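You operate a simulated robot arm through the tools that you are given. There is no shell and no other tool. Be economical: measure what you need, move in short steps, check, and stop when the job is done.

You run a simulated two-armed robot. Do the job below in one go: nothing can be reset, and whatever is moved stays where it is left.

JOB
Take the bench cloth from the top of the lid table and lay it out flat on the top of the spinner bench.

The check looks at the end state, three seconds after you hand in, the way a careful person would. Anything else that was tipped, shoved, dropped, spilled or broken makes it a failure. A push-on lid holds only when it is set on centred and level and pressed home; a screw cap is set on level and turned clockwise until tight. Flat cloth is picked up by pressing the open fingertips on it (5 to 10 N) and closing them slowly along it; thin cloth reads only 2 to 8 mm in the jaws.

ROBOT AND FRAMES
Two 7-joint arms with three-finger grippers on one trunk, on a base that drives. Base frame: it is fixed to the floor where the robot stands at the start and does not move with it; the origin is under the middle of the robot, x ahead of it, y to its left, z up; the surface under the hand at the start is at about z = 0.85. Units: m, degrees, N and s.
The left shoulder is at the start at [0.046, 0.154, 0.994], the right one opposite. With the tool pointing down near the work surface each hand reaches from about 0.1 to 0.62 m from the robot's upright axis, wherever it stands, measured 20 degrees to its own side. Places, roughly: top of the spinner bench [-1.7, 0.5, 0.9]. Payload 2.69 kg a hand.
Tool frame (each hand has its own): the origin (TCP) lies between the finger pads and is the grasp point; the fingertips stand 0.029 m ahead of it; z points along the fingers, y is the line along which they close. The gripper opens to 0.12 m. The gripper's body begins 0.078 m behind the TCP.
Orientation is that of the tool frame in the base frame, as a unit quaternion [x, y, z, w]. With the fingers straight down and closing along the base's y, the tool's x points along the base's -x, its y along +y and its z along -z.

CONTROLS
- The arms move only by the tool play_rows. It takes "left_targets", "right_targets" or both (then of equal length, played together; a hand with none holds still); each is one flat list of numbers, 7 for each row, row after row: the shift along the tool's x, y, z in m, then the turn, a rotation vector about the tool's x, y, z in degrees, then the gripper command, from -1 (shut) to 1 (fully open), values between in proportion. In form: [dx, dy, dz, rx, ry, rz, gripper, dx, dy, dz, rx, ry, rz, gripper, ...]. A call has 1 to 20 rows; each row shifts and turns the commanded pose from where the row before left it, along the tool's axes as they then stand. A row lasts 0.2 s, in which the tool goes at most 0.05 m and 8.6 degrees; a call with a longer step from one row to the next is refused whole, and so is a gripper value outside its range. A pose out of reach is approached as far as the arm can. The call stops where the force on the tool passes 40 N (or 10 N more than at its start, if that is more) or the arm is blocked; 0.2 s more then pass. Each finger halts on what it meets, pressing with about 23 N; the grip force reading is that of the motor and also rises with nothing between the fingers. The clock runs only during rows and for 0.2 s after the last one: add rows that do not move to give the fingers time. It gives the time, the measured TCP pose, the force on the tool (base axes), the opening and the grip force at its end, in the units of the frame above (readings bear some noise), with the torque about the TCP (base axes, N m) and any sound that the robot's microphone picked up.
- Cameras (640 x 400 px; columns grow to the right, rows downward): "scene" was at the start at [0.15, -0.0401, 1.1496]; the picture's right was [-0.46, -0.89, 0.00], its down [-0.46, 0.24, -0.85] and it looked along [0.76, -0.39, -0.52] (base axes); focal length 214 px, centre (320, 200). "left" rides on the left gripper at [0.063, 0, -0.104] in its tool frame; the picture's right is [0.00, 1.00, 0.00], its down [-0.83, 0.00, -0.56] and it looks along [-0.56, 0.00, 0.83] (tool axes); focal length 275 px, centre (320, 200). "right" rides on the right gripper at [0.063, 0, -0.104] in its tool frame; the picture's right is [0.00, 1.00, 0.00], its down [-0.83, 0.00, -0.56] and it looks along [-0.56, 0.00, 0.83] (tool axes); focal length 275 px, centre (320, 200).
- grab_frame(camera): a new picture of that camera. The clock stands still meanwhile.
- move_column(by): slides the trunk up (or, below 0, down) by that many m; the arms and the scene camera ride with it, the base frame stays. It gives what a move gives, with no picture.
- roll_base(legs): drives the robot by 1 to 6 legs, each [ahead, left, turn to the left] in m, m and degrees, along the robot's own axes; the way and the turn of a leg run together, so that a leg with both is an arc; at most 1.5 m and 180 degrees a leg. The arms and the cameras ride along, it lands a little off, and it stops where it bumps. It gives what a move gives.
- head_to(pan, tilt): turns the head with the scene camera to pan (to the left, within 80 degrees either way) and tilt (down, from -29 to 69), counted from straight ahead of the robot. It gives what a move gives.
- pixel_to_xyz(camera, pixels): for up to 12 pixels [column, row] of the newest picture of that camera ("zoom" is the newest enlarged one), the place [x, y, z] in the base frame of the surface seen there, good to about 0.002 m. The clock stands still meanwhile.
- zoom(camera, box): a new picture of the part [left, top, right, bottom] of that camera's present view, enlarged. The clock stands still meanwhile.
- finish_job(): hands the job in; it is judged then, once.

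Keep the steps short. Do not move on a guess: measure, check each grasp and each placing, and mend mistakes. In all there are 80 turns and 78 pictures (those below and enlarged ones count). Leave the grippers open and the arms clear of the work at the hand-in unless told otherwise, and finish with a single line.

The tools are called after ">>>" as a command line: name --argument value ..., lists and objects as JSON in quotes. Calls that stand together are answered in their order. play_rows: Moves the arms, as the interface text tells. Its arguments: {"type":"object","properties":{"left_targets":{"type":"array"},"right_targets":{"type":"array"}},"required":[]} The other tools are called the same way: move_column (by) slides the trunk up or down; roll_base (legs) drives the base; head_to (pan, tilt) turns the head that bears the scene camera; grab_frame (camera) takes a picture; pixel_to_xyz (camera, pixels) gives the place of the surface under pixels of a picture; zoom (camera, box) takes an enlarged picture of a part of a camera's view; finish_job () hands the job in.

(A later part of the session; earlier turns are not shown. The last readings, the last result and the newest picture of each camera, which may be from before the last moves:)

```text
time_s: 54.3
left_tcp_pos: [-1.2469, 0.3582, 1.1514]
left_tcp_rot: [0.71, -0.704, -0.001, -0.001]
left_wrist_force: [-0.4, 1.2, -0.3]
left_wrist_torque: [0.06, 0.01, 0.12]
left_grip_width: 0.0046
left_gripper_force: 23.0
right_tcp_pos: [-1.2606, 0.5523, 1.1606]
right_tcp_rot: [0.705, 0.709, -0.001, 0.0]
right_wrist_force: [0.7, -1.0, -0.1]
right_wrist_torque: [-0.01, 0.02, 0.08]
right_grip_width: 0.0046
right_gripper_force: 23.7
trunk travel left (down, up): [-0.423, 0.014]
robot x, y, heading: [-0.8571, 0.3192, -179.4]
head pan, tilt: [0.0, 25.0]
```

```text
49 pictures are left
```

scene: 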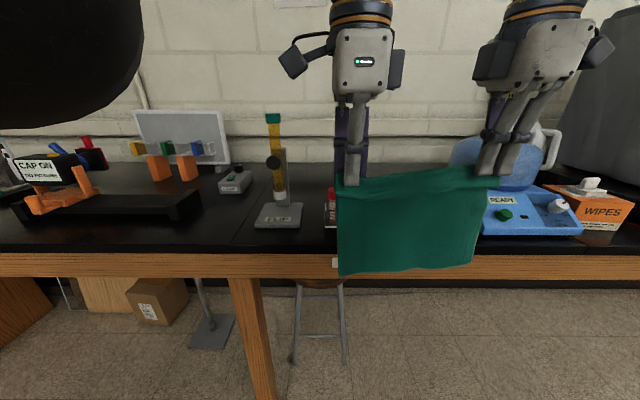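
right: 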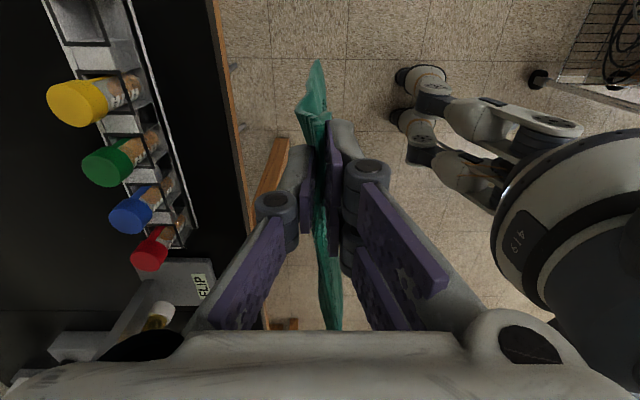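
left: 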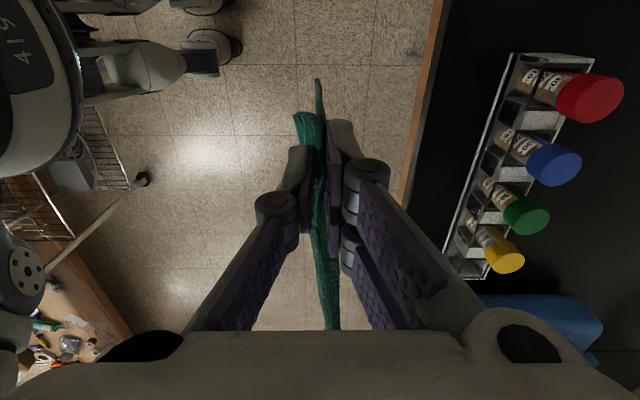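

The bench top is at z≈0.922. I'll measure the rack and the free area behind it from the left and right wrist views.

>>> pixel_to_xyz --camera "left" --pixels '[[513, 57], [590, 58], [450, 272], [488, 276], [590, 100], [630, 150], [600, 250], [505, 262], [560, 310], [600, 320], [555, 160]]'

>>> pixel_to_xyz --camera "right" --pixels '[[70, 110], [100, 165], [130, 220], [150, 255], [20, 40], [20, 150], [60, 340], [40, 230], [195, 225], [160, 245]]'

```text
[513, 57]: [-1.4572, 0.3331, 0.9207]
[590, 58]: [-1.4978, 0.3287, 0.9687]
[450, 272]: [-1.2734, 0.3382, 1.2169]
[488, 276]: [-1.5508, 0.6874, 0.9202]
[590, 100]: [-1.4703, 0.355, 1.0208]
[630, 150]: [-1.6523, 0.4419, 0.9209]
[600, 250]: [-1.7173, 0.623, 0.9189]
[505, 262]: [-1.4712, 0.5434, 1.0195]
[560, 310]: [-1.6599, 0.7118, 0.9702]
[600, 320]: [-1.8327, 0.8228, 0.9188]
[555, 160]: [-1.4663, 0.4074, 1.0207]
```

```text
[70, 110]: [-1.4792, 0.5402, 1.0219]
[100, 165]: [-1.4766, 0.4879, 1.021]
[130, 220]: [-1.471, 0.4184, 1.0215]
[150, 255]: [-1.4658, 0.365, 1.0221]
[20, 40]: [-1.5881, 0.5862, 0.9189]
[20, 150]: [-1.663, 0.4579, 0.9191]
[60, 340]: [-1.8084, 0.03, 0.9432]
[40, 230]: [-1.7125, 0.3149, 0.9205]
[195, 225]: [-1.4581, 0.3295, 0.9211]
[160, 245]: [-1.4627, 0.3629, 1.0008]
```

There is free space behind the rack (rack back at x≈-1.50, caps to z 1.022), between the FLIP stand (y<0.27) and the centrifuge (y>≈0.68). I'll check the centrifuge dome's near side and the stool, to see how close I can drive.

>>> pixel_to_xyz --camera "scene" --pixels '[[455, 152], [470, 145], [462, 163], [293, 357], [346, 362], [320, 284], [335, 300], [272, 118], [275, 165], [262, 340], [545, 135], [520, 175]]'

>>> pixel_to_xyz --camera "left" --pixels '[[500, 300], [540, 305], [590, 345], [520, 60]]'

>>> zoom --camera "scene" --box '[220, 100, 360, 240]'

```text
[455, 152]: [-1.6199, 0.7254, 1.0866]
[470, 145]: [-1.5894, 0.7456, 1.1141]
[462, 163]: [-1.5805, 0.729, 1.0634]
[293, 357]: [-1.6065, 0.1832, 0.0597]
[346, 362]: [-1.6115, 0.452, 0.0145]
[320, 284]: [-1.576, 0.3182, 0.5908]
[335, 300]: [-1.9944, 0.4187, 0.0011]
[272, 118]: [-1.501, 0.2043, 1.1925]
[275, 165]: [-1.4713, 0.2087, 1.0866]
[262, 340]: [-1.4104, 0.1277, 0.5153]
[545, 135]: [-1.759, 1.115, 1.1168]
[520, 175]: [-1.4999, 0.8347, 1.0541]
```

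```text
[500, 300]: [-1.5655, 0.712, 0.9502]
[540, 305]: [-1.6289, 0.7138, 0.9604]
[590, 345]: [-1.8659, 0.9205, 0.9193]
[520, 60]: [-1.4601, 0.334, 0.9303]
```

```text
2.86 times, centred on (290, 170) of scene
```

zoom: 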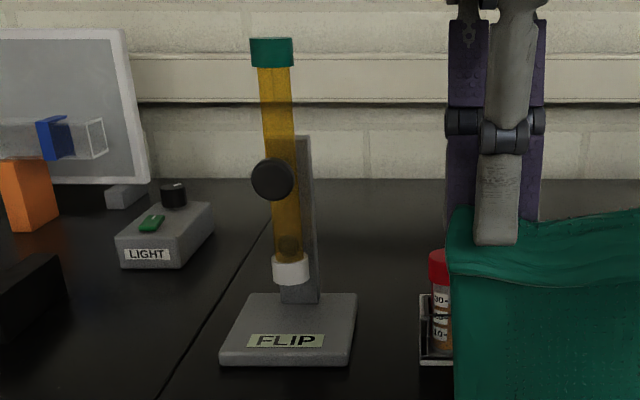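

The dome edge is at y≈0.725 and the FLIP post at about 0.235, so the cloth's centre should be near y 0.475. The hanging hem has to clear the caps (z 1.022), so I'll stretch both hands ahead to x≈-1.359 and raise them to z≈1.25, short of the bench.

>>> play_rows --left_targets '[0, 0.014, -0.0125, 0, 0, 0, -1, 0, 0.014, -0.0125, 0, 0, 0, -1, 0, 0.014, -0.0125, 0, 0, 0, -1, 0, 0.014, -0.0125, 0, 0, 0, -1, 0, 0.014, -0.0125, 0, 0, 0, -1, 0, 0.014, -0.0125, 0, 0, 0, -1, 0, 0.014, -0.0125, 0, 0, 0, -1, 0, 0.014, -0.0125, 0, 0, 0, -1]' --right_targets '[0, -0.01225, -0.01125, 0, 0, 0, -1, 0, -0.01225, -0.01125, 0, 0, 0, -1, 0, -0.01225, -0.01125, 0, 0, 0, -1, 0, -0.01225, -0.01125, 0, 0, 0, -1, 0, -0.01225, -0.01125, 0, 0, 0, -1, 0, -0.01225, -0.01125, 0, 0, 0, -1, 0, -0.01225, -0.01125, 0, 0, 0, -1, 0, -0.01225, -0.01125, 0, 0, 0, -1]'

>>> grab_frame --camera "scene"

```text
time_s: 56.1
left_tcp_pos: [-1.2547, 0.3411, 1.1702]
left_tcp_rot: [0.709, -0.705, -0.005, -0.001]
left_wrist_force: [-8.2, 38.3, 6.1]
left_wrist_torque: [1.12, 0.24, 0.17]
left_grip_width: 0.0048
left_gripper_force: 22.9
left hand out of reach, approached as far as the arm can: row 1, 2, 3, 4, 5, 6, 7, 8
right_tcp_pos: [-1.2948, 0.548, 1.1943]
right_tcp_rot: [0.703, 0.711, -0.002, 0.002]
right_wrist_force: [10.5, -38.2, -6.7]
right_wrist_torque: [-0.78, -0.25, 0.19]
right_grip_width: 0.0047
right_gripper_force: 23.2
right hand out of reach, approached as far as the arm can: row 4, 5, 6, 7, 8
trunk travel left (down, up): [-0.423, 0.014]
robot x, y, heading: [-0.8546, 0.3136, -179.3]
head pan, tilt: [0.0, 25.0]
```

```text
47 pictures are left
```

scene: 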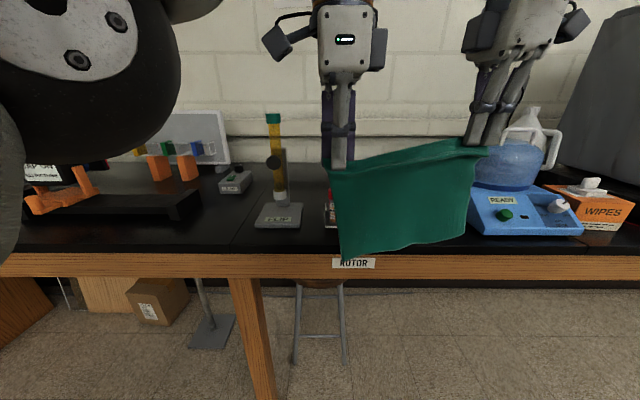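

Both arms reached their limit, and the cloth is under 38 N. I'll undo that move to relax it. I'm also measuring the hem at (345,256) and (465,232) to see the real hanging length.

>>> pixel_to_xyz --camera "scene" --pixels '[[346, 256], [400, 246], [463, 231], [400, 200], [335, 165], [478, 148]]'

>>> play_rows --left_targets '[0, -0.014, 0.0125, 0, 0, 0, -1, 0, -0.014, 0.0125, 0, 0, 0, -1, 0, -0.014, 0.0125, 0, 0, 0, -1, 0, -0.014, 0.0125, 0, 0, 0, -1, 0, -0.014, 0.0125, 0, 0, 0, -1, 0, -0.014, 0.0125, 0, 0, 0, -1, 0, -0.014, 0.0125, 0, 0, 0, -1, 0, -0.014, 0.0125, 0, 0, 0, -1]' --right_targets '[0, 0.01225, 0.01125, 0, 0, 0, -1, 0, 0.01225, 0.01125, 0, 0, 0, -1, 0, 0.01225, 0.01125, 0, 0, 0, -1, 0, 0.01225, 0.01125, 0, 0, 0, -1, 0, 0.01225, 0.01125, 0, 0, 0, -1, 0, 0.01225, 0.01125, 0, 0, 0, -1, 0, 0.01225, 0.01125, 0, 0, 0, -1, 0, 0.01225, 0.01125, 0, 0, 0, -1]'

```text
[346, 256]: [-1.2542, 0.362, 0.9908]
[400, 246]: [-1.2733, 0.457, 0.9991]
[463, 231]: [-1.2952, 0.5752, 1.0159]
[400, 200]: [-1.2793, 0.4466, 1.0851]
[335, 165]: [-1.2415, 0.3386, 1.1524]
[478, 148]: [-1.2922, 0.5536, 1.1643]
```

```text
time_s: 57.9
left_tcp_pos: [-1.1432, 0.3428, 1.0708]
left_tcp_rot: [0.71, -0.704, -0.006, -0.001]
left_wrist_force: [-10.9, 34.0, 5.9]
left_wrist_torque: [1.08, 0.33, 0.22]
left_grip_width: 0.0049
left_gripper_force: 23.4
right_tcp_pos: [-1.1986, 0.5504, 1.1052]
right_tcp_rot: [0.705, 0.709, -0.001, 0.003]
right_wrist_force: [11.3, -34.2, -7.0]
right_wrist_torque: [-0.8, -0.26, 0.22]
right_grip_width: 0.0048
right_gripper_force: 23.6
trunk travel left (down, up): [-0.423, 0.014]
robot x, y, heading: [-0.8509, 0.3242, -179.4]
head pan, tilt: [0.0, 25.0]
```

The hem hangs 0.178 m below the TCP. The arms kept their lag, so the hands are still uneven and in tension. I'll even them out to the same x and z, 0.187 m apart.

>>> play_rows --left_targets '[-0.005, 0.014, -0.0085, 0, 0, 0, -1, -0.005, 0.014, -0.0085, 0, 0, 0, -1, 0, 0, 0, 0, 0, 0, -1]' --right_targets '[-0.005, 0.014, 0.0085, 0, 0, 0, -1, -0.005, 0.014, 0.0085, 0, 0, 0, -1, 0, 0, 0, 0, 0, 0, -1]'

>>> grab_frame --camera "left"

>>> grab_frame --camera "scene"

```text
time_s: 58.7
left_tcp_pos: [-1.1703, 0.3499, 1.0868]
left_tcp_rot: [0.71, -0.704, -0.001, -0.001]
left_wrist_force: [0.2, -0.2, 0.6]
left_wrist_torque: [0.02, 0.02, 0.03]
left_grip_width: 0.0045
left_gripper_force: 22.8
right_tcp_pos: [-1.1698, 0.5416, 1.0871]
right_tcp_rot: [0.706, 0.709, 0.0, 0.0]
right_wrist_force: [0.6, 0.2, -0.6]
right_wrist_torque: [0.01, -0.01, 0.02]
right_grip_width: 0.0045
right_gripper_force: 22.7
trunk travel left (down, up): [-0.423, 0.014]
robot x, y, heading: [-0.8551, 0.32, -179.5]
head pan, tilt: [0.0, 25.0]
```

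```text
46 pictures are left
```

left: 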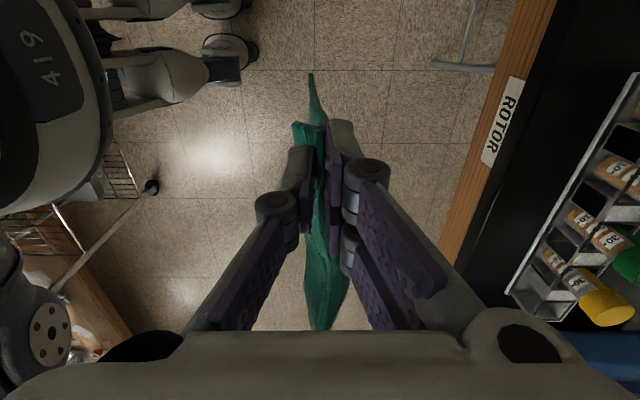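

```text
45 pictures are left
```

scene: 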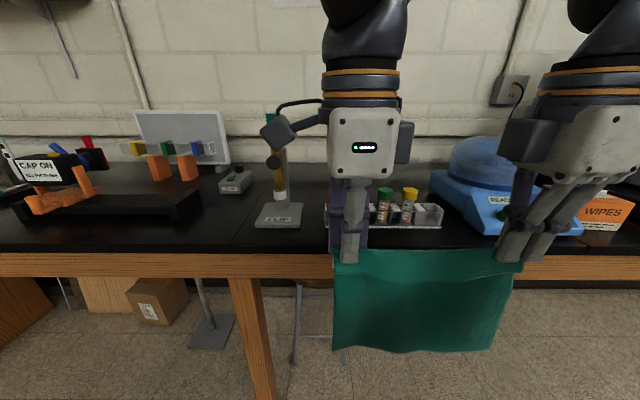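

The cloth is relaxed and straight. To gain height I'll centre the hands in front of the robot and tilt the fingers forward. First the hands move left by 0.126 m relative to the robot, while the base goes back 0.06 m and right 0.155 m.

>>> play_rows --left_targets '[0.021, 0, 0, 0, 0, 0, -1, 0.021, 0, 0, 0, 0, 0, -1, 0.021, 0, 0, 0, 0, 0, -1, 0.021, 0, 0, 0, 0, 0, -1, 0.021, 0, 0, 0, 0, 0, -1, 0.021, 0, 0, 0, 0, 0, -1]' --right_targets '[-0.021, 0, 0, 0, 0, 0, -1, -0.021, 0, 0, 0, 0, 0, -1, -0.021, 0, 0, 0, 0, 0, -1, -0.021, 0, 0, 0, 0, 0, -1, -0.021, 0, 0, 0, 0, 0, -1, -0.021, 0, 0, 0, 0, 0, -1]'

>>> roll_base --legs '[[-0.06, -0.155, -0.5]]'

```text
time_s: 60.1
left_tcp_pos: [-1.1696, 0.2226, 1.0866]
left_tcp_rot: [0.709, -0.705, -0.001, -0.001]
left_wrist_force: [1.1, 0.8, -0.4]
left_wrist_torque: [0.06, 0.0, -0.03]
left_grip_width: 0.0047
left_gripper_force: 23.1
right_tcp_pos: [-1.1694, 0.4152, 1.0884]
right_tcp_rot: [0.705, 0.709, 0.0, 0.001]
right_wrist_force: [-0.4, 0.3, 0.9]
right_wrist_torque: [0.02, -0.05, 0.01]
right_grip_width: 0.0046
right_gripper_force: 22.9
trunk travel left (down, up): [-0.423, 0.014]
robot x, y, heading: [-0.8565, 0.3158, -179.6]
head pan, tilt: [0.0, 25.0]
```

```text
time_s: 62.0
left_tcp_pos: [-1.1105, 0.3806, 1.0864]
left_tcp_rot: [-0.707, 0.708, 0.002, 0.001]
left_wrist_force: [0.2, 0.1, 1.3]
left_wrist_torque: [-0.02, 0.01, -0.02]
left_grip_width: 0.0045
left_gripper_force: 23.0
right_tcp_pos: [-1.1087, 0.5705, 1.088]
right_tcp_rot: [0.708, 0.706, 0.0, 0.001]
right_wrist_force: [0.3, -0.2, -0.4]
right_wrist_torque: [-0.01, 0.01, 0.06]
right_grip_width: 0.0046
right_gripper_force: 23.2
trunk travel left (down, up): [-0.423, 0.014]
robot x, y, heading: [-0.798, 0.4667, 179.7]
head pan, tilt: [0.0, 25.0]
```

Hands are centred. Next I extend ahead 0.16 m at this height, then tilt both hands 35° fingers-forward.

>>> play_rows --left_targets '[0, 0.04, 0, 0, 0, 0, -1, 0, 0.04, 0, 0, 0, 0, -1, 0, 0.04, 0, 0, 0, 0, -1, 0, 0.04, 0, 0, 0, 0, -1, 0, 0, 0, -7, 0, 0, -1, 0, 0, 0, -7, 0, 0, -1, 0, 0, 0, -7, 0, 0, -1, 0, 0, 0, -7, 0, 0, -1, 0, 0, 0, -7, 0, 0, -1]' --right_targets '[0, -0.04, 0, 0, 0, 0, -1, 0, -0.04, 0, 0, 0, 0, -1, 0, -0.04, 0, 0, 0, 0, -1, 0, -0.04, 0, 0, 0, 0, -1, 0, 0, 0, 7, 0, 0, -1, 0, 0, 0, 7, 0, 0, -1, 0, 0, 0, 7, 0, 0, -1, 0, 0, 0, 7, 0, 0, -1, 0, 0, 0, 7, 0, 0, -1]'

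>>> grab_frame --camera "scene"

```text
time_s: 64.0
left_tcp_pos: [-1.2716, 0.381, 1.0861]
left_tcp_rot: [-0.673, 0.675, 0.215, -0.212]
left_wrist_force: [-0.5, -0.4, -0.9]
left_wrist_torque: [0.01, -0.08, 0.01]
left_grip_width: 0.0041
left_gripper_force: 23.6
right_tcp_pos: [-1.2688, 0.5711, 1.0884]
right_tcp_rot: [0.675, 0.673, -0.213, -0.213]
right_wrist_force: [-0.5, 0.5, 0.1]
right_wrist_torque: [0.03, -0.05, 0.04]
right_grip_width: 0.0044
right_gripper_force: 23.2
trunk travel left (down, up): [-0.423, 0.014]
robot x, y, heading: [-0.7959, 0.4691, 179.9]
head pan, tilt: [0.0, 25.0]
```

```text
44 pictures are left
```

scene: 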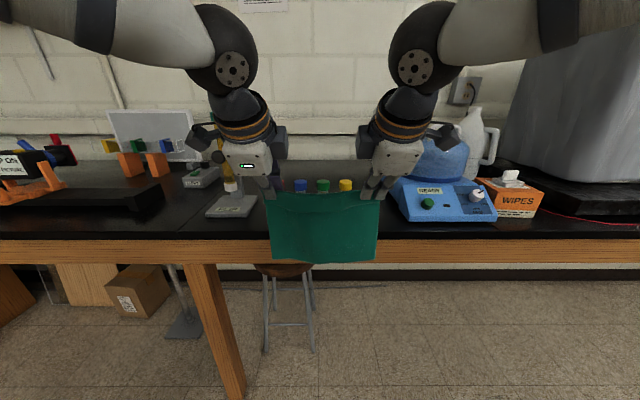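

The tilt worked and the arms have room. Now up 0.15 m and ahead 0.07 m, to TCP z≈1.237.

>>> play_rows --left_targets '[0, 0.0179, -0.01034, 0, 0, 0, -1, 0, 0.0179, -0.01034, 0, 0, 0, -1, 0, 0.0179, -0.01034, 0, 0, 0, -1, 0, 0.0179, -0.01034, 0, 0, 0, -1, 0, 0.0179, -0.01034, 0, 0, 0, -1, 0, 0.0179, -0.01034, 0, 0, 0, -1, 0, 0.0179, -0.01034, 0, 0, 0, -1, 0, 0.0179, -0.01034, 0, 0, 0, -1]' --right_targets '[0, -0.0179, -0.01034, 0, 0, 0, -1, 0, -0.0179, -0.01034, 0, 0, 0, -1, 0, -0.0179, -0.01034, 0, 0, 0, -1, 0, -0.0179, -0.01034, 0, 0, 0, -1, 0, -0.0179, -0.01034, 0, 0, 0, -1, 0, -0.0179, -0.01034, 0, 0, 0, -1, 0, -0.0179, -0.01034, 0, 0, 0, -1, 0, -0.0179, -0.01034, 0, 0, 0, -1]'

>>> grab_frame --camera "scene"

```text
time_s: 65.8
left_tcp_pos: [-1.3427, 0.3802, 1.2354]
left_tcp_rot: [-0.674, 0.675, 0.214, -0.21]
left_wrist_force: [-0.2, 0.0, -0.1]
left_wrist_torque: [-0.02, -0.09, -0.02]
left_grip_width: 0.0043
left_gripper_force: 22.8
right_tcp_pos: [-1.3401, 0.5714, 1.2372]
right_tcp_rot: [0.675, 0.674, -0.212, -0.212]
right_wrist_force: [-1.2, -0.4, -0.8]
right_wrist_torque: [0.06, -0.06, 0.05]
right_grip_width: 0.0046
right_gripper_force: 22.6
trunk travel left (down, up): [-0.423, 0.014]
robot x, y, heading: [-0.7957, 0.4721, 179.7]
head pan, tilt: [0.0, 25.0]
```

```text
43 pictures are left
```

scene: 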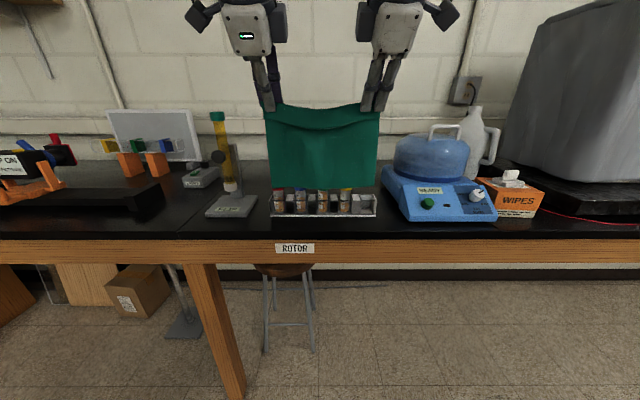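

Height was reached cleanly with no tension. I'll check the hem height, plus the rack's back and the jug behind.

>>> pixel_to_xyz --camera "scene" --pixels '[[274, 183], [325, 182], [373, 184], [474, 115], [475, 155], [400, 160], [272, 195], [290, 214], [373, 213], [230, 160]]'

```text
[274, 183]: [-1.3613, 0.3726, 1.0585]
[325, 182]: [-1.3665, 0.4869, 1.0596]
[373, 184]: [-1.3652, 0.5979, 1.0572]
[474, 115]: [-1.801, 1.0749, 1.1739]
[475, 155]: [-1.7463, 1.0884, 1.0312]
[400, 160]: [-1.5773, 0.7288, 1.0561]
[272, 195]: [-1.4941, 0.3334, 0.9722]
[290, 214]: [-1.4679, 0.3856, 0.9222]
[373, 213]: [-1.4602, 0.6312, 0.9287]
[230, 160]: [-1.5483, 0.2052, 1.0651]
```

The hem clears the caps by 36 mm. I'll add 20 mm, then drive forward in three short legs of about 0.108 m to cross over the rack.

>>> play_rows --left_targets '[0, 0.0058, -0.0082, 0, 0, 0, -1, 0, 0.0058, -0.0082, 0, 0, 0, -1, 0, 0, 0, 0, 0, 0, -1]' --right_targets '[0, -0.0058, -0.0082, 0, 0, 0, -1, 0, -0.0058, -0.0082, 0, 0, 0, -1, 0, 0, 0, 0, 0, 0, -1]'

>>> roll_base --legs '[[0.1, 0, 0], [0.1, 0, 0]]'

>>> grab_frame --camera "scene"

```text
time_s: 66.5
left_tcp_pos: [-1.3376, 0.3794, 1.2539]
left_tcp_rot: [-0.674, 0.675, 0.214, -0.211]
left_wrist_force: [-0.7, -0.7, -0.6]
left_wrist_torque: [-0.02, -0.08, 0.0]
left_grip_width: 0.0043
left_gripper_force: 22.6
left hand out of reach, approached as far as the arm can: row 2
right_tcp_pos: [-1.337, 0.5707, 1.2545]
right_tcp_rot: [0.675, 0.674, -0.213, -0.213]
right_wrist_force: [-0.2, -1.0, 0.0]
right_wrist_torque: [0.02, -0.09, 0.03]
right_grip_width: 0.0043
right_gripper_force: 23.4
right hand out of reach, approached as far as the arm can: row 2
trunk travel left (down, up): [-0.423, 0.014]
robot x, y, heading: [-0.7946, 0.4737, 179.7]
head pan, tilt: [0.0, 25.0]
```

```text
time_s: 68.4
left_tcp_pos: [-1.5356, 0.3818, 1.2532]
left_tcp_rot: [-0.673, 0.676, 0.215, -0.211]
left_wrist_force: [0.4, 0.3, 0.2]
left_wrist_torque: [0.0, -0.1, 0.0]
left_grip_width: 0.0042
left_gripper_force: 23.0
right_tcp_pos: [-1.5354, 0.5721, 1.2557]
right_tcp_rot: [0.676, 0.673, -0.211, -0.213]
right_wrist_force: [-1.4, -0.5, -0.2]
right_wrist_torque: [0.0, -0.07, 0.0]
right_grip_width: 0.0044
right_gripper_force: 23.3
trunk travel left (down, up): [-0.423, 0.014]
robot x, y, heading: [-0.9887, 0.4745, 179.9]
head pan, tilt: [0.0, 25.0]
```

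```text
42 pictures are left
```

scene: 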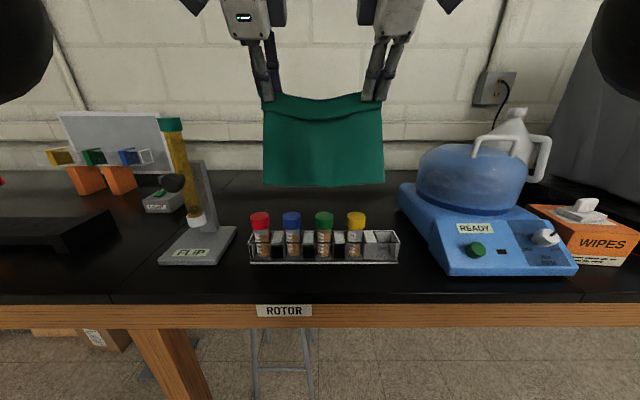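

The cloth has crossed over the rack and nothing was disturbed. I'll drive 0.12 m further.

>>> roll_base --legs '[[0.12, 0, 0]]'

>>> head_to --pan 0 --tilt 40

>>> grab_frame --camera "scene"

```text
time_s: 69.7
left_tcp_pos: [-1.6538, 0.3822, 1.2538]
left_tcp_rot: [-0.673, 0.675, 0.215, -0.211]
left_wrist_force: [-0.6, -1.3, 0.4]
left_wrist_torque: [-0.02, -0.1, 0.02]
left_grip_width: 0.0043
left_gripper_force: 23.0
right_tcp_pos: [-1.6518, 0.5727, 1.2552]
right_tcp_rot: [0.676, 0.673, -0.212, -0.213]
right_wrist_force: [-0.5, -0.5, -0.1]
right_wrist_torque: [0.02, -0.09, 0.03]
right_grip_width: 0.0044
right_gripper_force: 23.2
trunk travel left (down, up): [-0.423, 0.014]
robot x, y, heading: [-1.1079, 0.4767, 179.8]
head pan, tilt: [0.0, 25.0]
```

```text
time_s: 70.4
left_tcp_pos: [-1.6537, 0.3815, 1.2542]
left_tcp_rot: [-0.673, 0.675, 0.215, -0.212]
left_wrist_force: [-0.3, -0.5, -1.0]
left_wrist_torque: [0.01, -0.07, 0.0]
left_grip_width: 0.0045
left_gripper_force: 22.8
right_tcp_pos: [-1.6515, 0.5728, 1.2562]
right_tcp_rot: [0.676, 0.673, -0.212, -0.213]
right_wrist_force: [0.2, -0.3, 0.3]
right_wrist_torque: [-0.02, -0.05, -0.01]
right_grip_width: 0.0044
right_gripper_force: 23.3
trunk travel left (down, up): [-0.423, 0.014]
robot x, y, heading: [-1.1067, 0.4719, 180.1]
head pan, tilt: [0.0, 40.0]
```

```text
41 pictures are left
```

scene: 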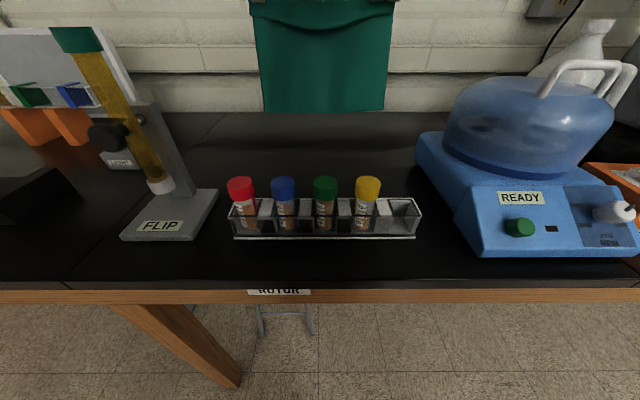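

The landing area behind the rack is clear. I'll lower 0.10 m, tilt 15° more for reach, then go ahead 0.12 m and down 0.045 m, so that the hem just touches near x≈-1.775.

>>> play_rows --left_targets '[0, -0.01435, 0.0205, 0, 0, 0, -1, 0, -0.01435, 0.0205, 0, 0, 0, -1, 0, -0.01435, 0.0205, 0, 0, 0, -1, 0, -0.01435, 0.0205, 0, 0, 0, -1, 0, 0, 0, -7.5, 0, 0, -1, 0, 0, 0, -7.5, 0, 0, -1, 0, 0.0085, 0.0242, 0, 0, 0, -1, 0, 0.0085, 0.0242, 0, 0, 0, -1, 0, 0.0085, 0.0242, 0, 0, 0, -1, 0, 0.0085, 0.0242, 0, 0, 0, -1, 0, 0.0085, 0.0242, 0, 0, 0, -1, 0, 0, 0, 0, 0, 0, -1]' --right_targets '[0, 0.01435, 0.0205, 0, 0, 0, -1, 0, 0.01435, 0.0205, 0, 0, 0, -1, 0, 0.01435, 0.0205, 0, 0, 0, -1, 0, 0.01435, 0.0205, 0, 0, 0, -1, 0, 0, 0, 7.5, 0, 0, -1, 0, 0, 0, 7.5, 0, 0, -1, 0, -0.0085, 0.0242, 0, 0, 0, -1, 0, -0.0085, 0.0242, 0, 0, 0, -1, 0, -0.0085, 0.0242, 0, 0, 0, -1, 0, -0.0085, 0.0242, 0, 0, 0, -1, 0, -0.0085, 0.0242, 0, 0, 0, -1, 0, 0, 0, 0, 0, 0, -1]'

>>> grab_frame --camera "scene"

```text
time_s: 73.0
left_tcp_pos: [-1.7718, 0.3823, 1.1095]
left_tcp_rot: [-0.639, 0.641, 0.302, -0.298]
left_wrist_force: [0.6, 0.3, -0.5]
left_wrist_torque: [0.0, -0.07, 0.0]
left_grip_width: 0.0042
left_gripper_force: 23.4
right_tcp_pos: [-1.7727, 0.573, 1.1099]
right_tcp_rot: [0.642, 0.64, -0.298, -0.3]
right_wrist_force: [-0.4, -0.5, 0.7]
right_wrist_torque: [0.01, -0.08, 0.02]
right_grip_width: 0.0047
right_gripper_force: 23.3
trunk travel left (down, up): [-0.423, 0.014]
robot x, y, heading: [-1.1126, 0.4745, 179.6]
head pan, tilt: [0.0, 40.0]
```

```text
40 pictures are left
```

scene: 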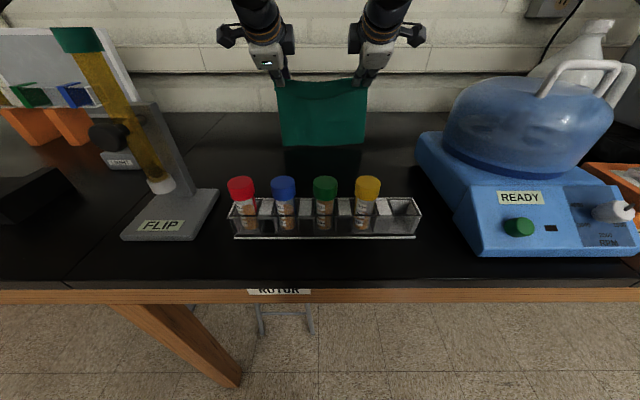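

The hem is just above the bench. I'll measure it before laying the cloth down.

>>> pixel_to_xyz --camera "scene" --pixels '[[285, 144], [324, 144], [362, 144], [324, 152]]'

```text
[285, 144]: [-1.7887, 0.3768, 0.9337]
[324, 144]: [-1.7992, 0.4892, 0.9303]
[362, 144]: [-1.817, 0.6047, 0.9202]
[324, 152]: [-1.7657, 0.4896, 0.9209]
```

The hem is at x≈-1.80, about 8 mm above the top. Now I'll lay it in an arc toward the robot, bringing the hands upright as they come down. This first part is 9 rows.

>>> play_rows --left_targets '[0, -0.0216, -0.009, 3.333, 0, 0, -1, 0, -0.0168, -0.0125, 3.333, 0, 0, -1, 0, -0.0186, -0.0093, 3.333, 0, 0, -1, 0, -0.02, -0.0059, 3.333, 0, 0, -1, 0, -0.0207, -0.0023, 3.333, 0, 0, -1, 0, -0.0209, 0.0013, 3.333, 0, 0, -1, 0, -0.0203, 0.0049, 3.333, 0, 0, -1, 0, -0.0191, 0.0084, 3.333, 0, 0, -1, 0, -0.0173, 0.0116, 3.333, 0, 0, -1]' --right_targets '[0, 0.0216, -0.009, -3.333, 0, 0, -1, 0, 0.0168, -0.0125, -3.333, 0, 0, -1, 0, 0.0186, -0.0093, -3.333, 0, 0, -1, 0, 0.02, -0.0059, -3.333, 0, 0, -1, 0, 0.0207, -0.0023, -3.333, 0, 0, -1, 0, 0.0209, 0.0013, -3.333, 0, 0, -1, 0, 0.0203, 0.0049, -3.333, 0, 0, -1, 0, 0.0191, 0.0084, -3.333, 0, 0, -1, 0, 0.0173, 0.0116, -3.333, 0, 0, -1]'

>>> grab_frame --camera "scene"

>>> grab_frame --camera "left"

```text
time_s: 75.0
left_tcp_pos: [-1.6185, 0.3824, 1.0073]
left_tcp_rot: [-0.695, 0.698, 0.124, -0.121]
left_wrist_force: [0.2, -0.5, -0.7]
left_wrist_torque: [0.0, 0.01, 0.04]
left_grip_width: 0.0044
left_gripper_force: 23.0
right_tcp_pos: [-1.6164, 0.5715, 1.0092]
right_tcp_rot: [0.698, 0.695, -0.123, -0.123]
right_wrist_force: [0.0, 0.4, 0.2]
right_wrist_torque: [-0.01, 0.04, -0.01]
right_grip_width: 0.0042
right_gripper_force: 23.0
trunk travel left (down, up): [-0.423, 0.014]
robot x, y, heading: [-1.1087, 0.473, 179.8]
head pan, tilt: [0.0, 40.0]
```

```text
39 pictures are left
```

scene: 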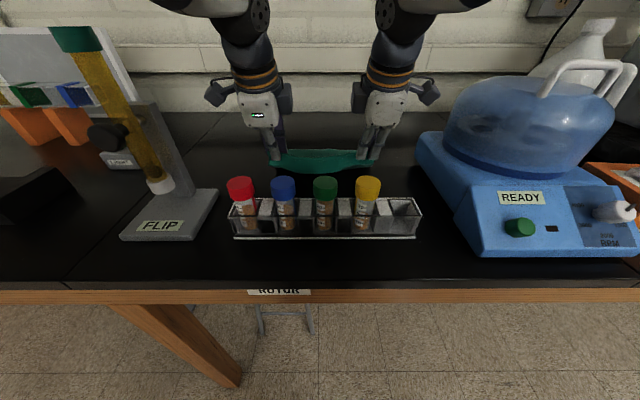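

```text
38 pictures are left
```

left: 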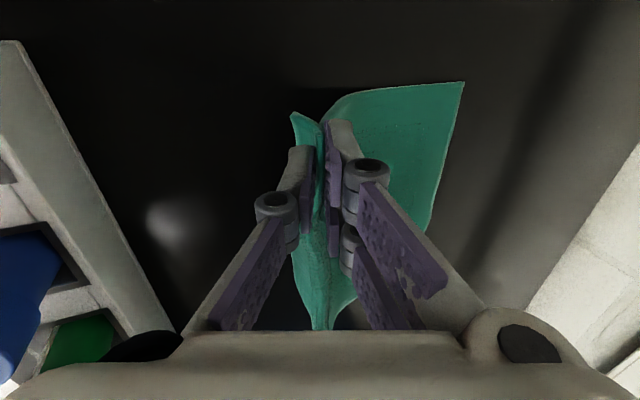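

The far part is lying down flat. I'll continue the arc to just above the surface and bring the hands fully upright.

>>> play_rows --left_targets '[0, -0.015, 0.0145, 3.333, 0, 0, -1, 0, -0.0119, 0.0157, 3.333, 0, 0, -1, 0, -0.0082, 0.0145, 3.333, 0, 0, -1, 0, 0, 0, 5, 0, 0, -1, 0, 0, 0, 5, 0, 0, -1, 0, 0, 0, 0, 0, 0, -1]' --right_targets '[0, 0.015, 0.0145, -3.333, 0, 0, -1, 0, 0.0119, 0.0157, -3.333, 0, 0, -1, 0, 0.0082, 0.0145, -3.333, 0, 0, -1, 0, 0, 0, -5, 0, 0, -1, 0, 0, 0, -5, 0, 0, -1, 0, 0, 0, 0, 0, 0, -1]'

>>> grab_frame --camera "scene"

>>> grab_frame --camera "left"

>>> grab_frame --camera "right"

```text
time_s: 76.4
left_tcp_pos: [-1.5983, 0.3828, 0.9563]
left_tcp_rot: [-0.706, 0.708, 0.001, 0.001]
left_wrist_force: [-0.1, 0.5, 2.1]
left_wrist_torque: [0.0, 0.07, 0.03]
left_grip_width: 0.0042
left_gripper_force: 23.1
right_tcp_pos: [-1.5957, 0.5717, 0.9563]
right_tcp_rot: [0.709, 0.705, 0.0, 0.0]
right_wrist_force: [-1.1, 0.0, 1.9]
right_wrist_torque: [-0.05, 0.04, -0.04]
right_grip_width: 0.0045
right_gripper_force: 23.2
trunk travel left (down, up): [-0.423, 0.014]
robot x, y, heading: [-1.1096, 0.4741, 179.8]
head pan, tilt: [0.0, 40.0]
```

```text
37 pictures are left
```

scene: 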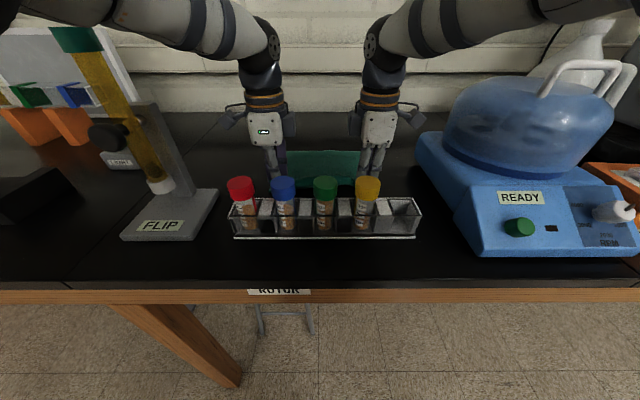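

```text
36 pictures are left
```

left: 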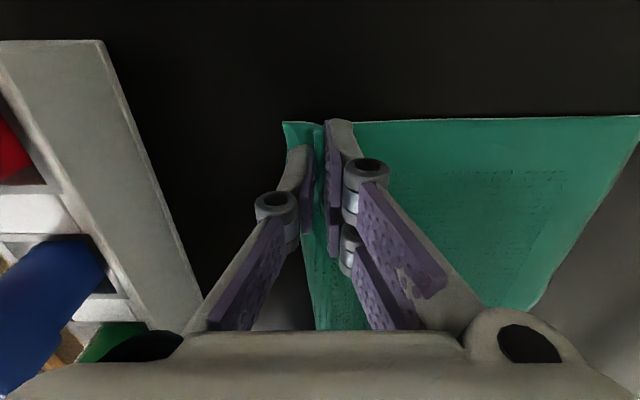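

```text
35 pictures are left
```

right: 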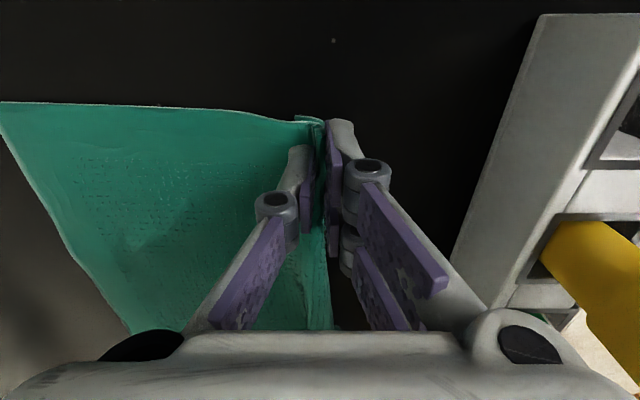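

The cloth is spread out, with only the two pinched folds left. I'll press lightly (5 mm down) and open slowly, so the fingers spread the fold back out.

>>> play_rows --left_targets '[0, 0, 0.002, 0, 0, 0, -1, 0, 0, 0.002, 0, 0, 0, -1, 0, 0, 0.0015, 0, 0, 0, -1, 0, 0, 0, 0, 0, 0, -1]' --right_targets '[0, 0, 0.002, 0, 0, 0, -1, 0, 0, 0.002, 0, 0, 0, -1, 0, 0, 0.0015, 0, 0, 0, -1, 0, 0, 0, 0, 0, 0, -1]'

```text
time_s: 77.4
left_tcp_pos: [-1.597, 0.3839, 0.9534]
left_tcp_rot: [-0.706, 0.708, 0.004, -0.002]
left_wrist_force: [-2.4, 0.4, 23.1]
left_wrist_torque: [0.18, 0.11, 0.03]
left_grip_width: 0.0042
left_gripper_force: 22.7
right_tcp_pos: [-1.596, 0.572, 0.9541]
right_tcp_rot: [0.708, 0.706, -0.003, -0.003]
right_wrist_force: [-4.4, -0.3, 12.7]
right_wrist_torque: [-0.03, 0.19, 0.0]
right_grip_width: 0.0045
right_gripper_force: 22.5
trunk travel left (down, up): [-0.423, 0.014]
robot x, y, heading: [-1.1077, 0.4687, 179.8]
head pan, tilt: [0.0, 40.0]
```

Both hands touch, at 23 N and 13 N. I'll ease off to about 6 N and open slowly to 0.05 m.

>>> play_rows --left_targets '[0, 0, -0.0018, 0, 0, 0, -0.95, 0, 0, 0, 0, 0, 0, -0.9, 0, 0, 0, 0, 0, 0, -0.84, 0, 0, 0, 0, 0, 0, -0.78, 0, 0, 0, 0, 0, 0, -0.72, 0, 0, 0, 0, 0, 0, -0.66, 0, 0, 0, 0, 0, 0, -0.6, 0, 0, 0, 0, 0, 0, -0.54, 0, 0, 0, 0, 0, 0, -0.48, 0, 0, 0, 0, 0, 0, -0.42, 0, 0, 0, 0, 0, 0, -0.36, 0, 0, 0, 0, 0, 0, -0.3, 0, 0, 0, 0, 0, 0, -0.3]' --right_targets '[0, 0, -0.0008, 0, 0, 0, -0.95, 0, 0, 0, 0, 0, 0, -0.9, 0, 0, 0, 0, 0, 0, -0.84, 0, 0, 0, 0, 0, 0, -0.78, 0, 0, 0, 0, 0, 0, -0.72, 0, 0, 0, 0, 0, 0, -0.66, 0, 0, 0, 0, 0, 0, -0.6, 0, 0, 0, 0, 0, 0, -0.54, 0, 0, 0, 0, 0, 0, -0.48, 0, 0, 0, 0, 0, 0, -0.42, 0, 0, 0, 0, 0, 0, -0.36, 0, 0, 0, 0, 0, 0, -0.3, 0, 0, 0, 0, 0, 0, -0.3]'

>>> grab_frame --camera "left"

>>> grab_frame --camera "right"

```text
time_s: 80.2
left_tcp_pos: [-1.599, 0.3826, 0.952]
left_tcp_rot: [-0.706, 0.708, 0.002, 0.0]
left_wrist_force: [1.2, 1.1, 6.4]
left_wrist_torque: [0.0, 0.06, 0.01]
left_grip_width: 0.0419
left_gripper_force: 0.0
right_tcp_pos: [-1.5954, 0.5721, 0.952]
right_tcp_rot: [0.708, 0.706, -0.002, 0.0]
right_wrist_force: [1.0, -0.8, 1.7]
right_wrist_torque: [-0.02, 0.05, 0.04]
right_grip_width: 0.0438
right_gripper_force: 0.2
trunk travel left (down, up): [-0.423, 0.014]
robot x, y, heading: [-1.1054, 0.4714, 179.8]
head pan, tilt: [0.0, 40.0]
```

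```text
34 pictures are left
```

left: 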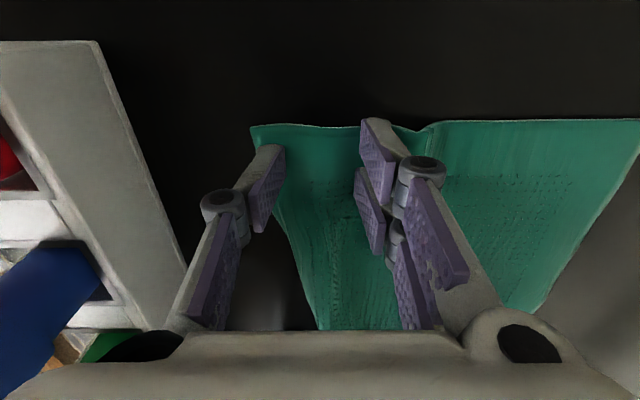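

```text
33 pictures are left
```

right: 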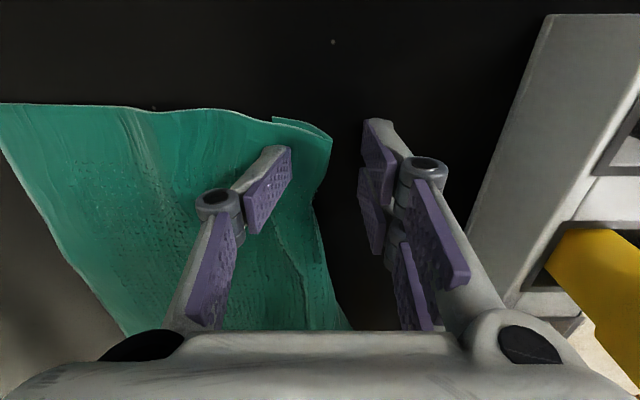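

Both are released. The left corner opened well, and the right edge still seems to have a small fold. I'll lift the hands straight up 0.11 m to see.

>>> play_rows --left_targets '[0, 0, -0.01, 0, 0, 0, -0.2, 0, 0, -0.02, 0, 0, 0, -0.2, 0, 0, -0.03, 0, 0, 0, -0.2, 0, 0, -0.03, 0, 0, 0, -0.2, 0, 0, -0.03, 0, 0, 0, -0.2]' --right_targets '[0, 0, -0.01, 0, 0, 0, -0.2, 0, 0, -0.02, 0, 0, 0, -0.2, 0, 0, -0.03, 0, 0, 0, -0.2, 0, 0, -0.03, 0, 0, 0, -0.2, 0, 0, -0.03, 0, 0, 0, -0.2]'

>>> grab_frame --camera "left"

>>> grab_frame --camera "right"

>>> zoom --camera "scene" --box '[200, 100, 440, 250]'

```text
time_s: 81.4
left_tcp_pos: [-1.5982, 0.3822, 1.0719]
left_tcp_rot: [-0.706, 0.708, 0.003, 0.0]
left_wrist_force: [-0.5, -0.3, -1.3]
left_wrist_torque: [0.04, 0.02, 0.0]
left_grip_width: 0.048
left_gripper_force: 0.0
right_tcp_pos: [-1.5947, 0.5718, 1.0733]
right_tcp_rot: [0.708, 0.707, 0.0, -0.001]
right_wrist_force: [0.9, -1.3, 0.3]
right_wrist_torque: [-0.03, -0.01, -0.03]
right_grip_width: 0.0478
right_gripper_force: 0.1
trunk travel left (down, up): [-0.423, 0.014]
robot x, y, heading: [-1.1121, 0.472, 180.0]
head pan, tilt: [0.0, 40.0]
```

```text
32 pictures are left
```

left: 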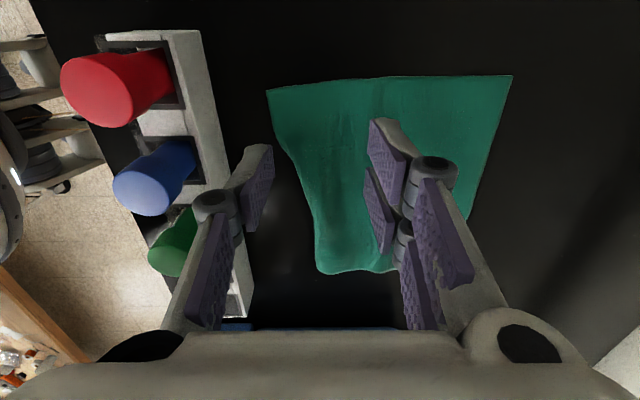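

```text
31 pictures are left
```

right: 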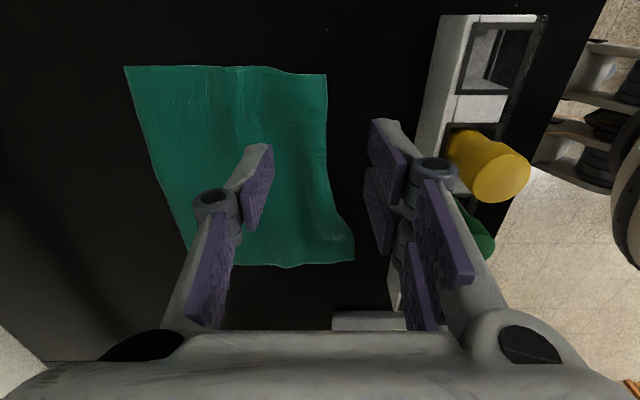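

```text
2.67 times, centred on (320, 175) of scene
```

zoom: 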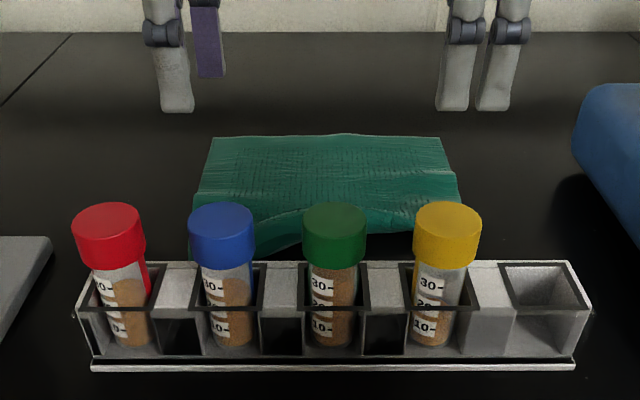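

The cloth is nearly flat, with slight ripples near the front right. I'll measure heights over it.

>>> pixel_to_xyz --camera "left" --pixels '[[272, 95], [300, 160], [319, 230], [322, 266], [390, 268], [470, 200], [507, 80], [350, 90], [340, 150], [345, 200], [350, 250], [290, 130]]'

>>> pixel_to_xyz --camera "right" --pixels '[[322, 78], [322, 110], [322, 160], [330, 200], [348, 255], [290, 80], [240, 75], [200, 75], [290, 150], [300, 230], [130, 72], [190, 230]]'

>>> zoom --camera "right" --box '[110, 50, 370, 280]'

```text
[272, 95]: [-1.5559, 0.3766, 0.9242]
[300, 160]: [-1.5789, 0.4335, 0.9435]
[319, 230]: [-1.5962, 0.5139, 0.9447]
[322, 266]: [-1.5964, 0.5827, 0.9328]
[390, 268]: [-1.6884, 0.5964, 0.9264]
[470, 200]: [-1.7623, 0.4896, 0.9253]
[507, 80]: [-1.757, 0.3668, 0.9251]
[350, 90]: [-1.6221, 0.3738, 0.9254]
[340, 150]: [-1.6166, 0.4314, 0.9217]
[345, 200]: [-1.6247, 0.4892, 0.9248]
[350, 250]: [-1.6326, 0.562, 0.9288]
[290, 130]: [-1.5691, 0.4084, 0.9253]
```

```text
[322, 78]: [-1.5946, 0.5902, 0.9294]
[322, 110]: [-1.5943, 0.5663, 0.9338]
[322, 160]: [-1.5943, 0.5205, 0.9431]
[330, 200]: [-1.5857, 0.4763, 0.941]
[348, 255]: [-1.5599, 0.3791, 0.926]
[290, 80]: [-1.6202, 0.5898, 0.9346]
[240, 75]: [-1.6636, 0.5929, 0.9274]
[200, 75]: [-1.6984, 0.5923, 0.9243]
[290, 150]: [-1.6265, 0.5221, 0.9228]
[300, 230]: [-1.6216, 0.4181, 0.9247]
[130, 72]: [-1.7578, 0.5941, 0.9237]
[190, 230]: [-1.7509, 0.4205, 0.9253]
```

```text
1.74 times, centred on (240, 165) of right
```

zoom: 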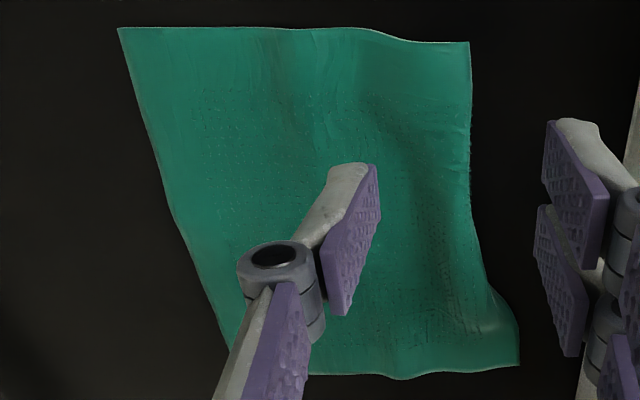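

The near edge arches about 2 cm in the middle, and its right half lies 4 cm short (x -1.595 against -1.557 on the left). I'll smooth it by pressing the closed right fingertips on the cloth at (-1.607, 0.572) and drawing it toward the robot. First close and go down near the cloth.

>>> play_rows --right_targets '[0, -0.012, 0.03, 0, 0, 0, -1, 0, 0, 0.03, 0, 0, 0, -1, 0, 0, 0.03, 0, 0, 0, -1, 0, 0, 0.02, 0, 0, 0, -1, 0, 0, 0.008, 0, 0, 0, -1, 0, 0, 0.002, 0, 0, 0, -1, 0, 0, 0, 0, 0, 0, -1]'

```text
time_s: 83.0
left_tcp_pos: [-1.5978, 0.3827, 1.0711]
left_tcp_rot: [-0.706, 0.708, 0.003, 0.0]
left_wrist_force: [-0.4, -0.2, 0.4]
left_wrist_torque: [0.0, 0.01, 0.01]
left_grip_width: 0.0479
left_gripper_force: 0.1
right_tcp_pos: [-1.6096, 0.573, 0.9538]
right_tcp_rot: [0.709, 0.705, -0.001, -0.001]
right_wrist_force: [-0.8, 0.8, 5.1]
right_wrist_torque: [0.01, 0.02, 0.01]
right_grip_width: 0.0
right_gripper_force: 23.2
trunk travel left (down, up): [-0.423, 0.014]
robot x, y, heading: [-1.1114, 0.4689, 179.9]
head pan, tilt: [0.0, 40.0]
```

It presses at 5 N. I'll draw it 0.04 m toward the robot in 8 slow steps, then lift 4 cm.

>>> play_rows --right_targets '[0, 0.005, 0.0005, 0, 0, 0, -1, 0, 0.005, 0, 0, 0, 0, -1, 0, 0.005, 0, 0, 0, 0, -1, 0, 0.005, 0, 0, 0, 0, -1, 0, 0.005, 0, 0, 0, 0, -1, 0, 0.005, 0, 0, 0, 0, -1, 0, 0.005, 0, 0, 0, 0, -1, 0, 0.005, 0, 0, 0, 0, -1]'

>>> grab_frame --camera "right"

>>> grab_frame --camera "left"

```text
time_s: 84.8
left_tcp_pos: [-1.5975, 0.3829, 1.0709]
left_tcp_rot: [-0.706, 0.708, 0.003, 0.0]
left_wrist_force: [-0.4, -0.4, 0.9]
left_wrist_torque: [0.02, 0.0, 0.0]
left_grip_width: 0.0483
left_gripper_force: 0.0
right_tcp_pos: [-1.5677, 0.5732, 0.9517]
right_tcp_rot: [0.709, 0.705, -0.001, -0.001]
right_wrist_force: [-2.8, 0.6, 8.5]
right_wrist_torque: [-0.02, 0.06, 0.03]
right_grip_width: 0.0003
right_gripper_force: 23.1
trunk travel left (down, up): [-0.423, 0.014]
robot x, y, heading: [-1.1075, 0.47, 179.6]
head pan, tilt: [0.0, 40.0]
```

```text
28 pictures are left
```

right: 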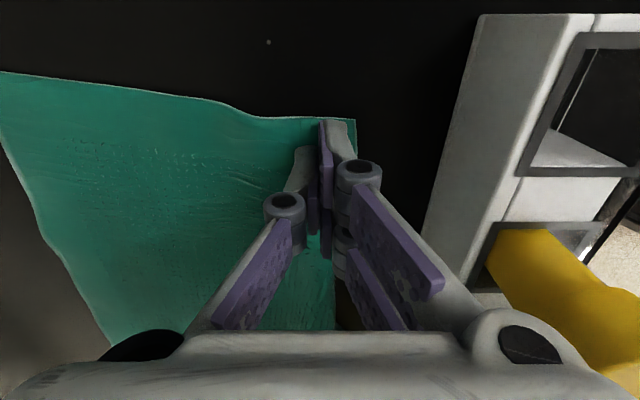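

```text
27 pictures are left
```

left: 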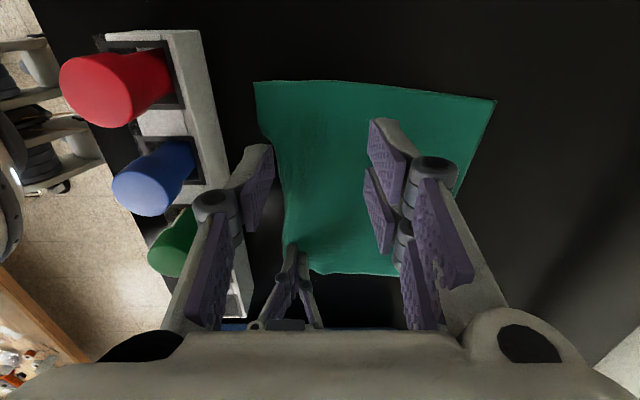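

The near edge is now almost straight. I'll lift the right hand and measure heights again.

>>> play_rows --right_targets '[0, 0, -0.005, 0, 0, 0, -1, 0, 0, -0.02, 0, 0, 0, -1, 0, -0.01, -0.03, 0, 0, 0, -1, 0, -0.01, -0.03, 0, 0, 0, -1, 0, -0.01, -0.03, 0, 0, 0, -1]'

>>> grab_frame --camera "right"

>>> grab_frame --camera "left"

```text
time_s: 86.0
left_tcp_pos: [-1.5982, 0.3833, 1.0713]
left_tcp_rot: [-0.706, 0.708, 0.001, 0.001]
left_wrist_force: [-0.4, -0.7, 1.2]
left_wrist_torque: [-0.01, 0.02, 0.01]
left_grip_width: 0.0481
left_gripper_force: 0.1
right_tcp_pos: [-1.598, 0.573, 1.0663]
right_tcp_rot: [0.708, 0.706, 0.0, 0.0]
right_wrist_force: [0.3, 0.0, 0.5]
right_wrist_torque: [0.01, -0.03, -0.01]
right_grip_width: 0.0
right_gripper_force: 22.6
trunk travel left (down, up): [-0.423, 0.014]
robot x, y, heading: [-1.1125, 0.473, 179.9]
head pan, tilt: [0.0, 40.0]
```

```text
26 pictures are left
```

right: 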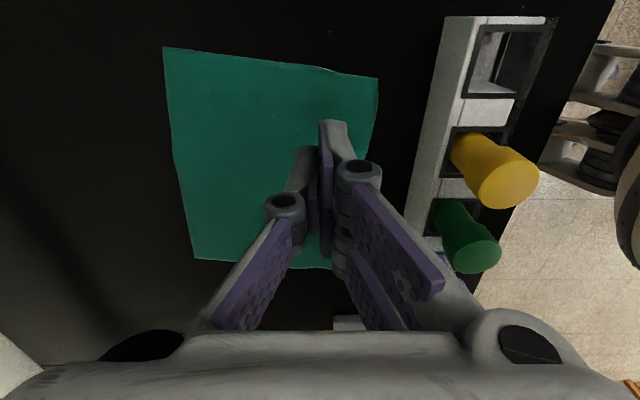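

```text
25 pictures are left
```

left: 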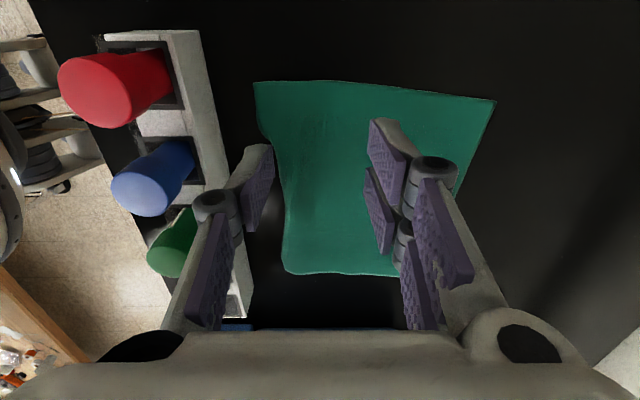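

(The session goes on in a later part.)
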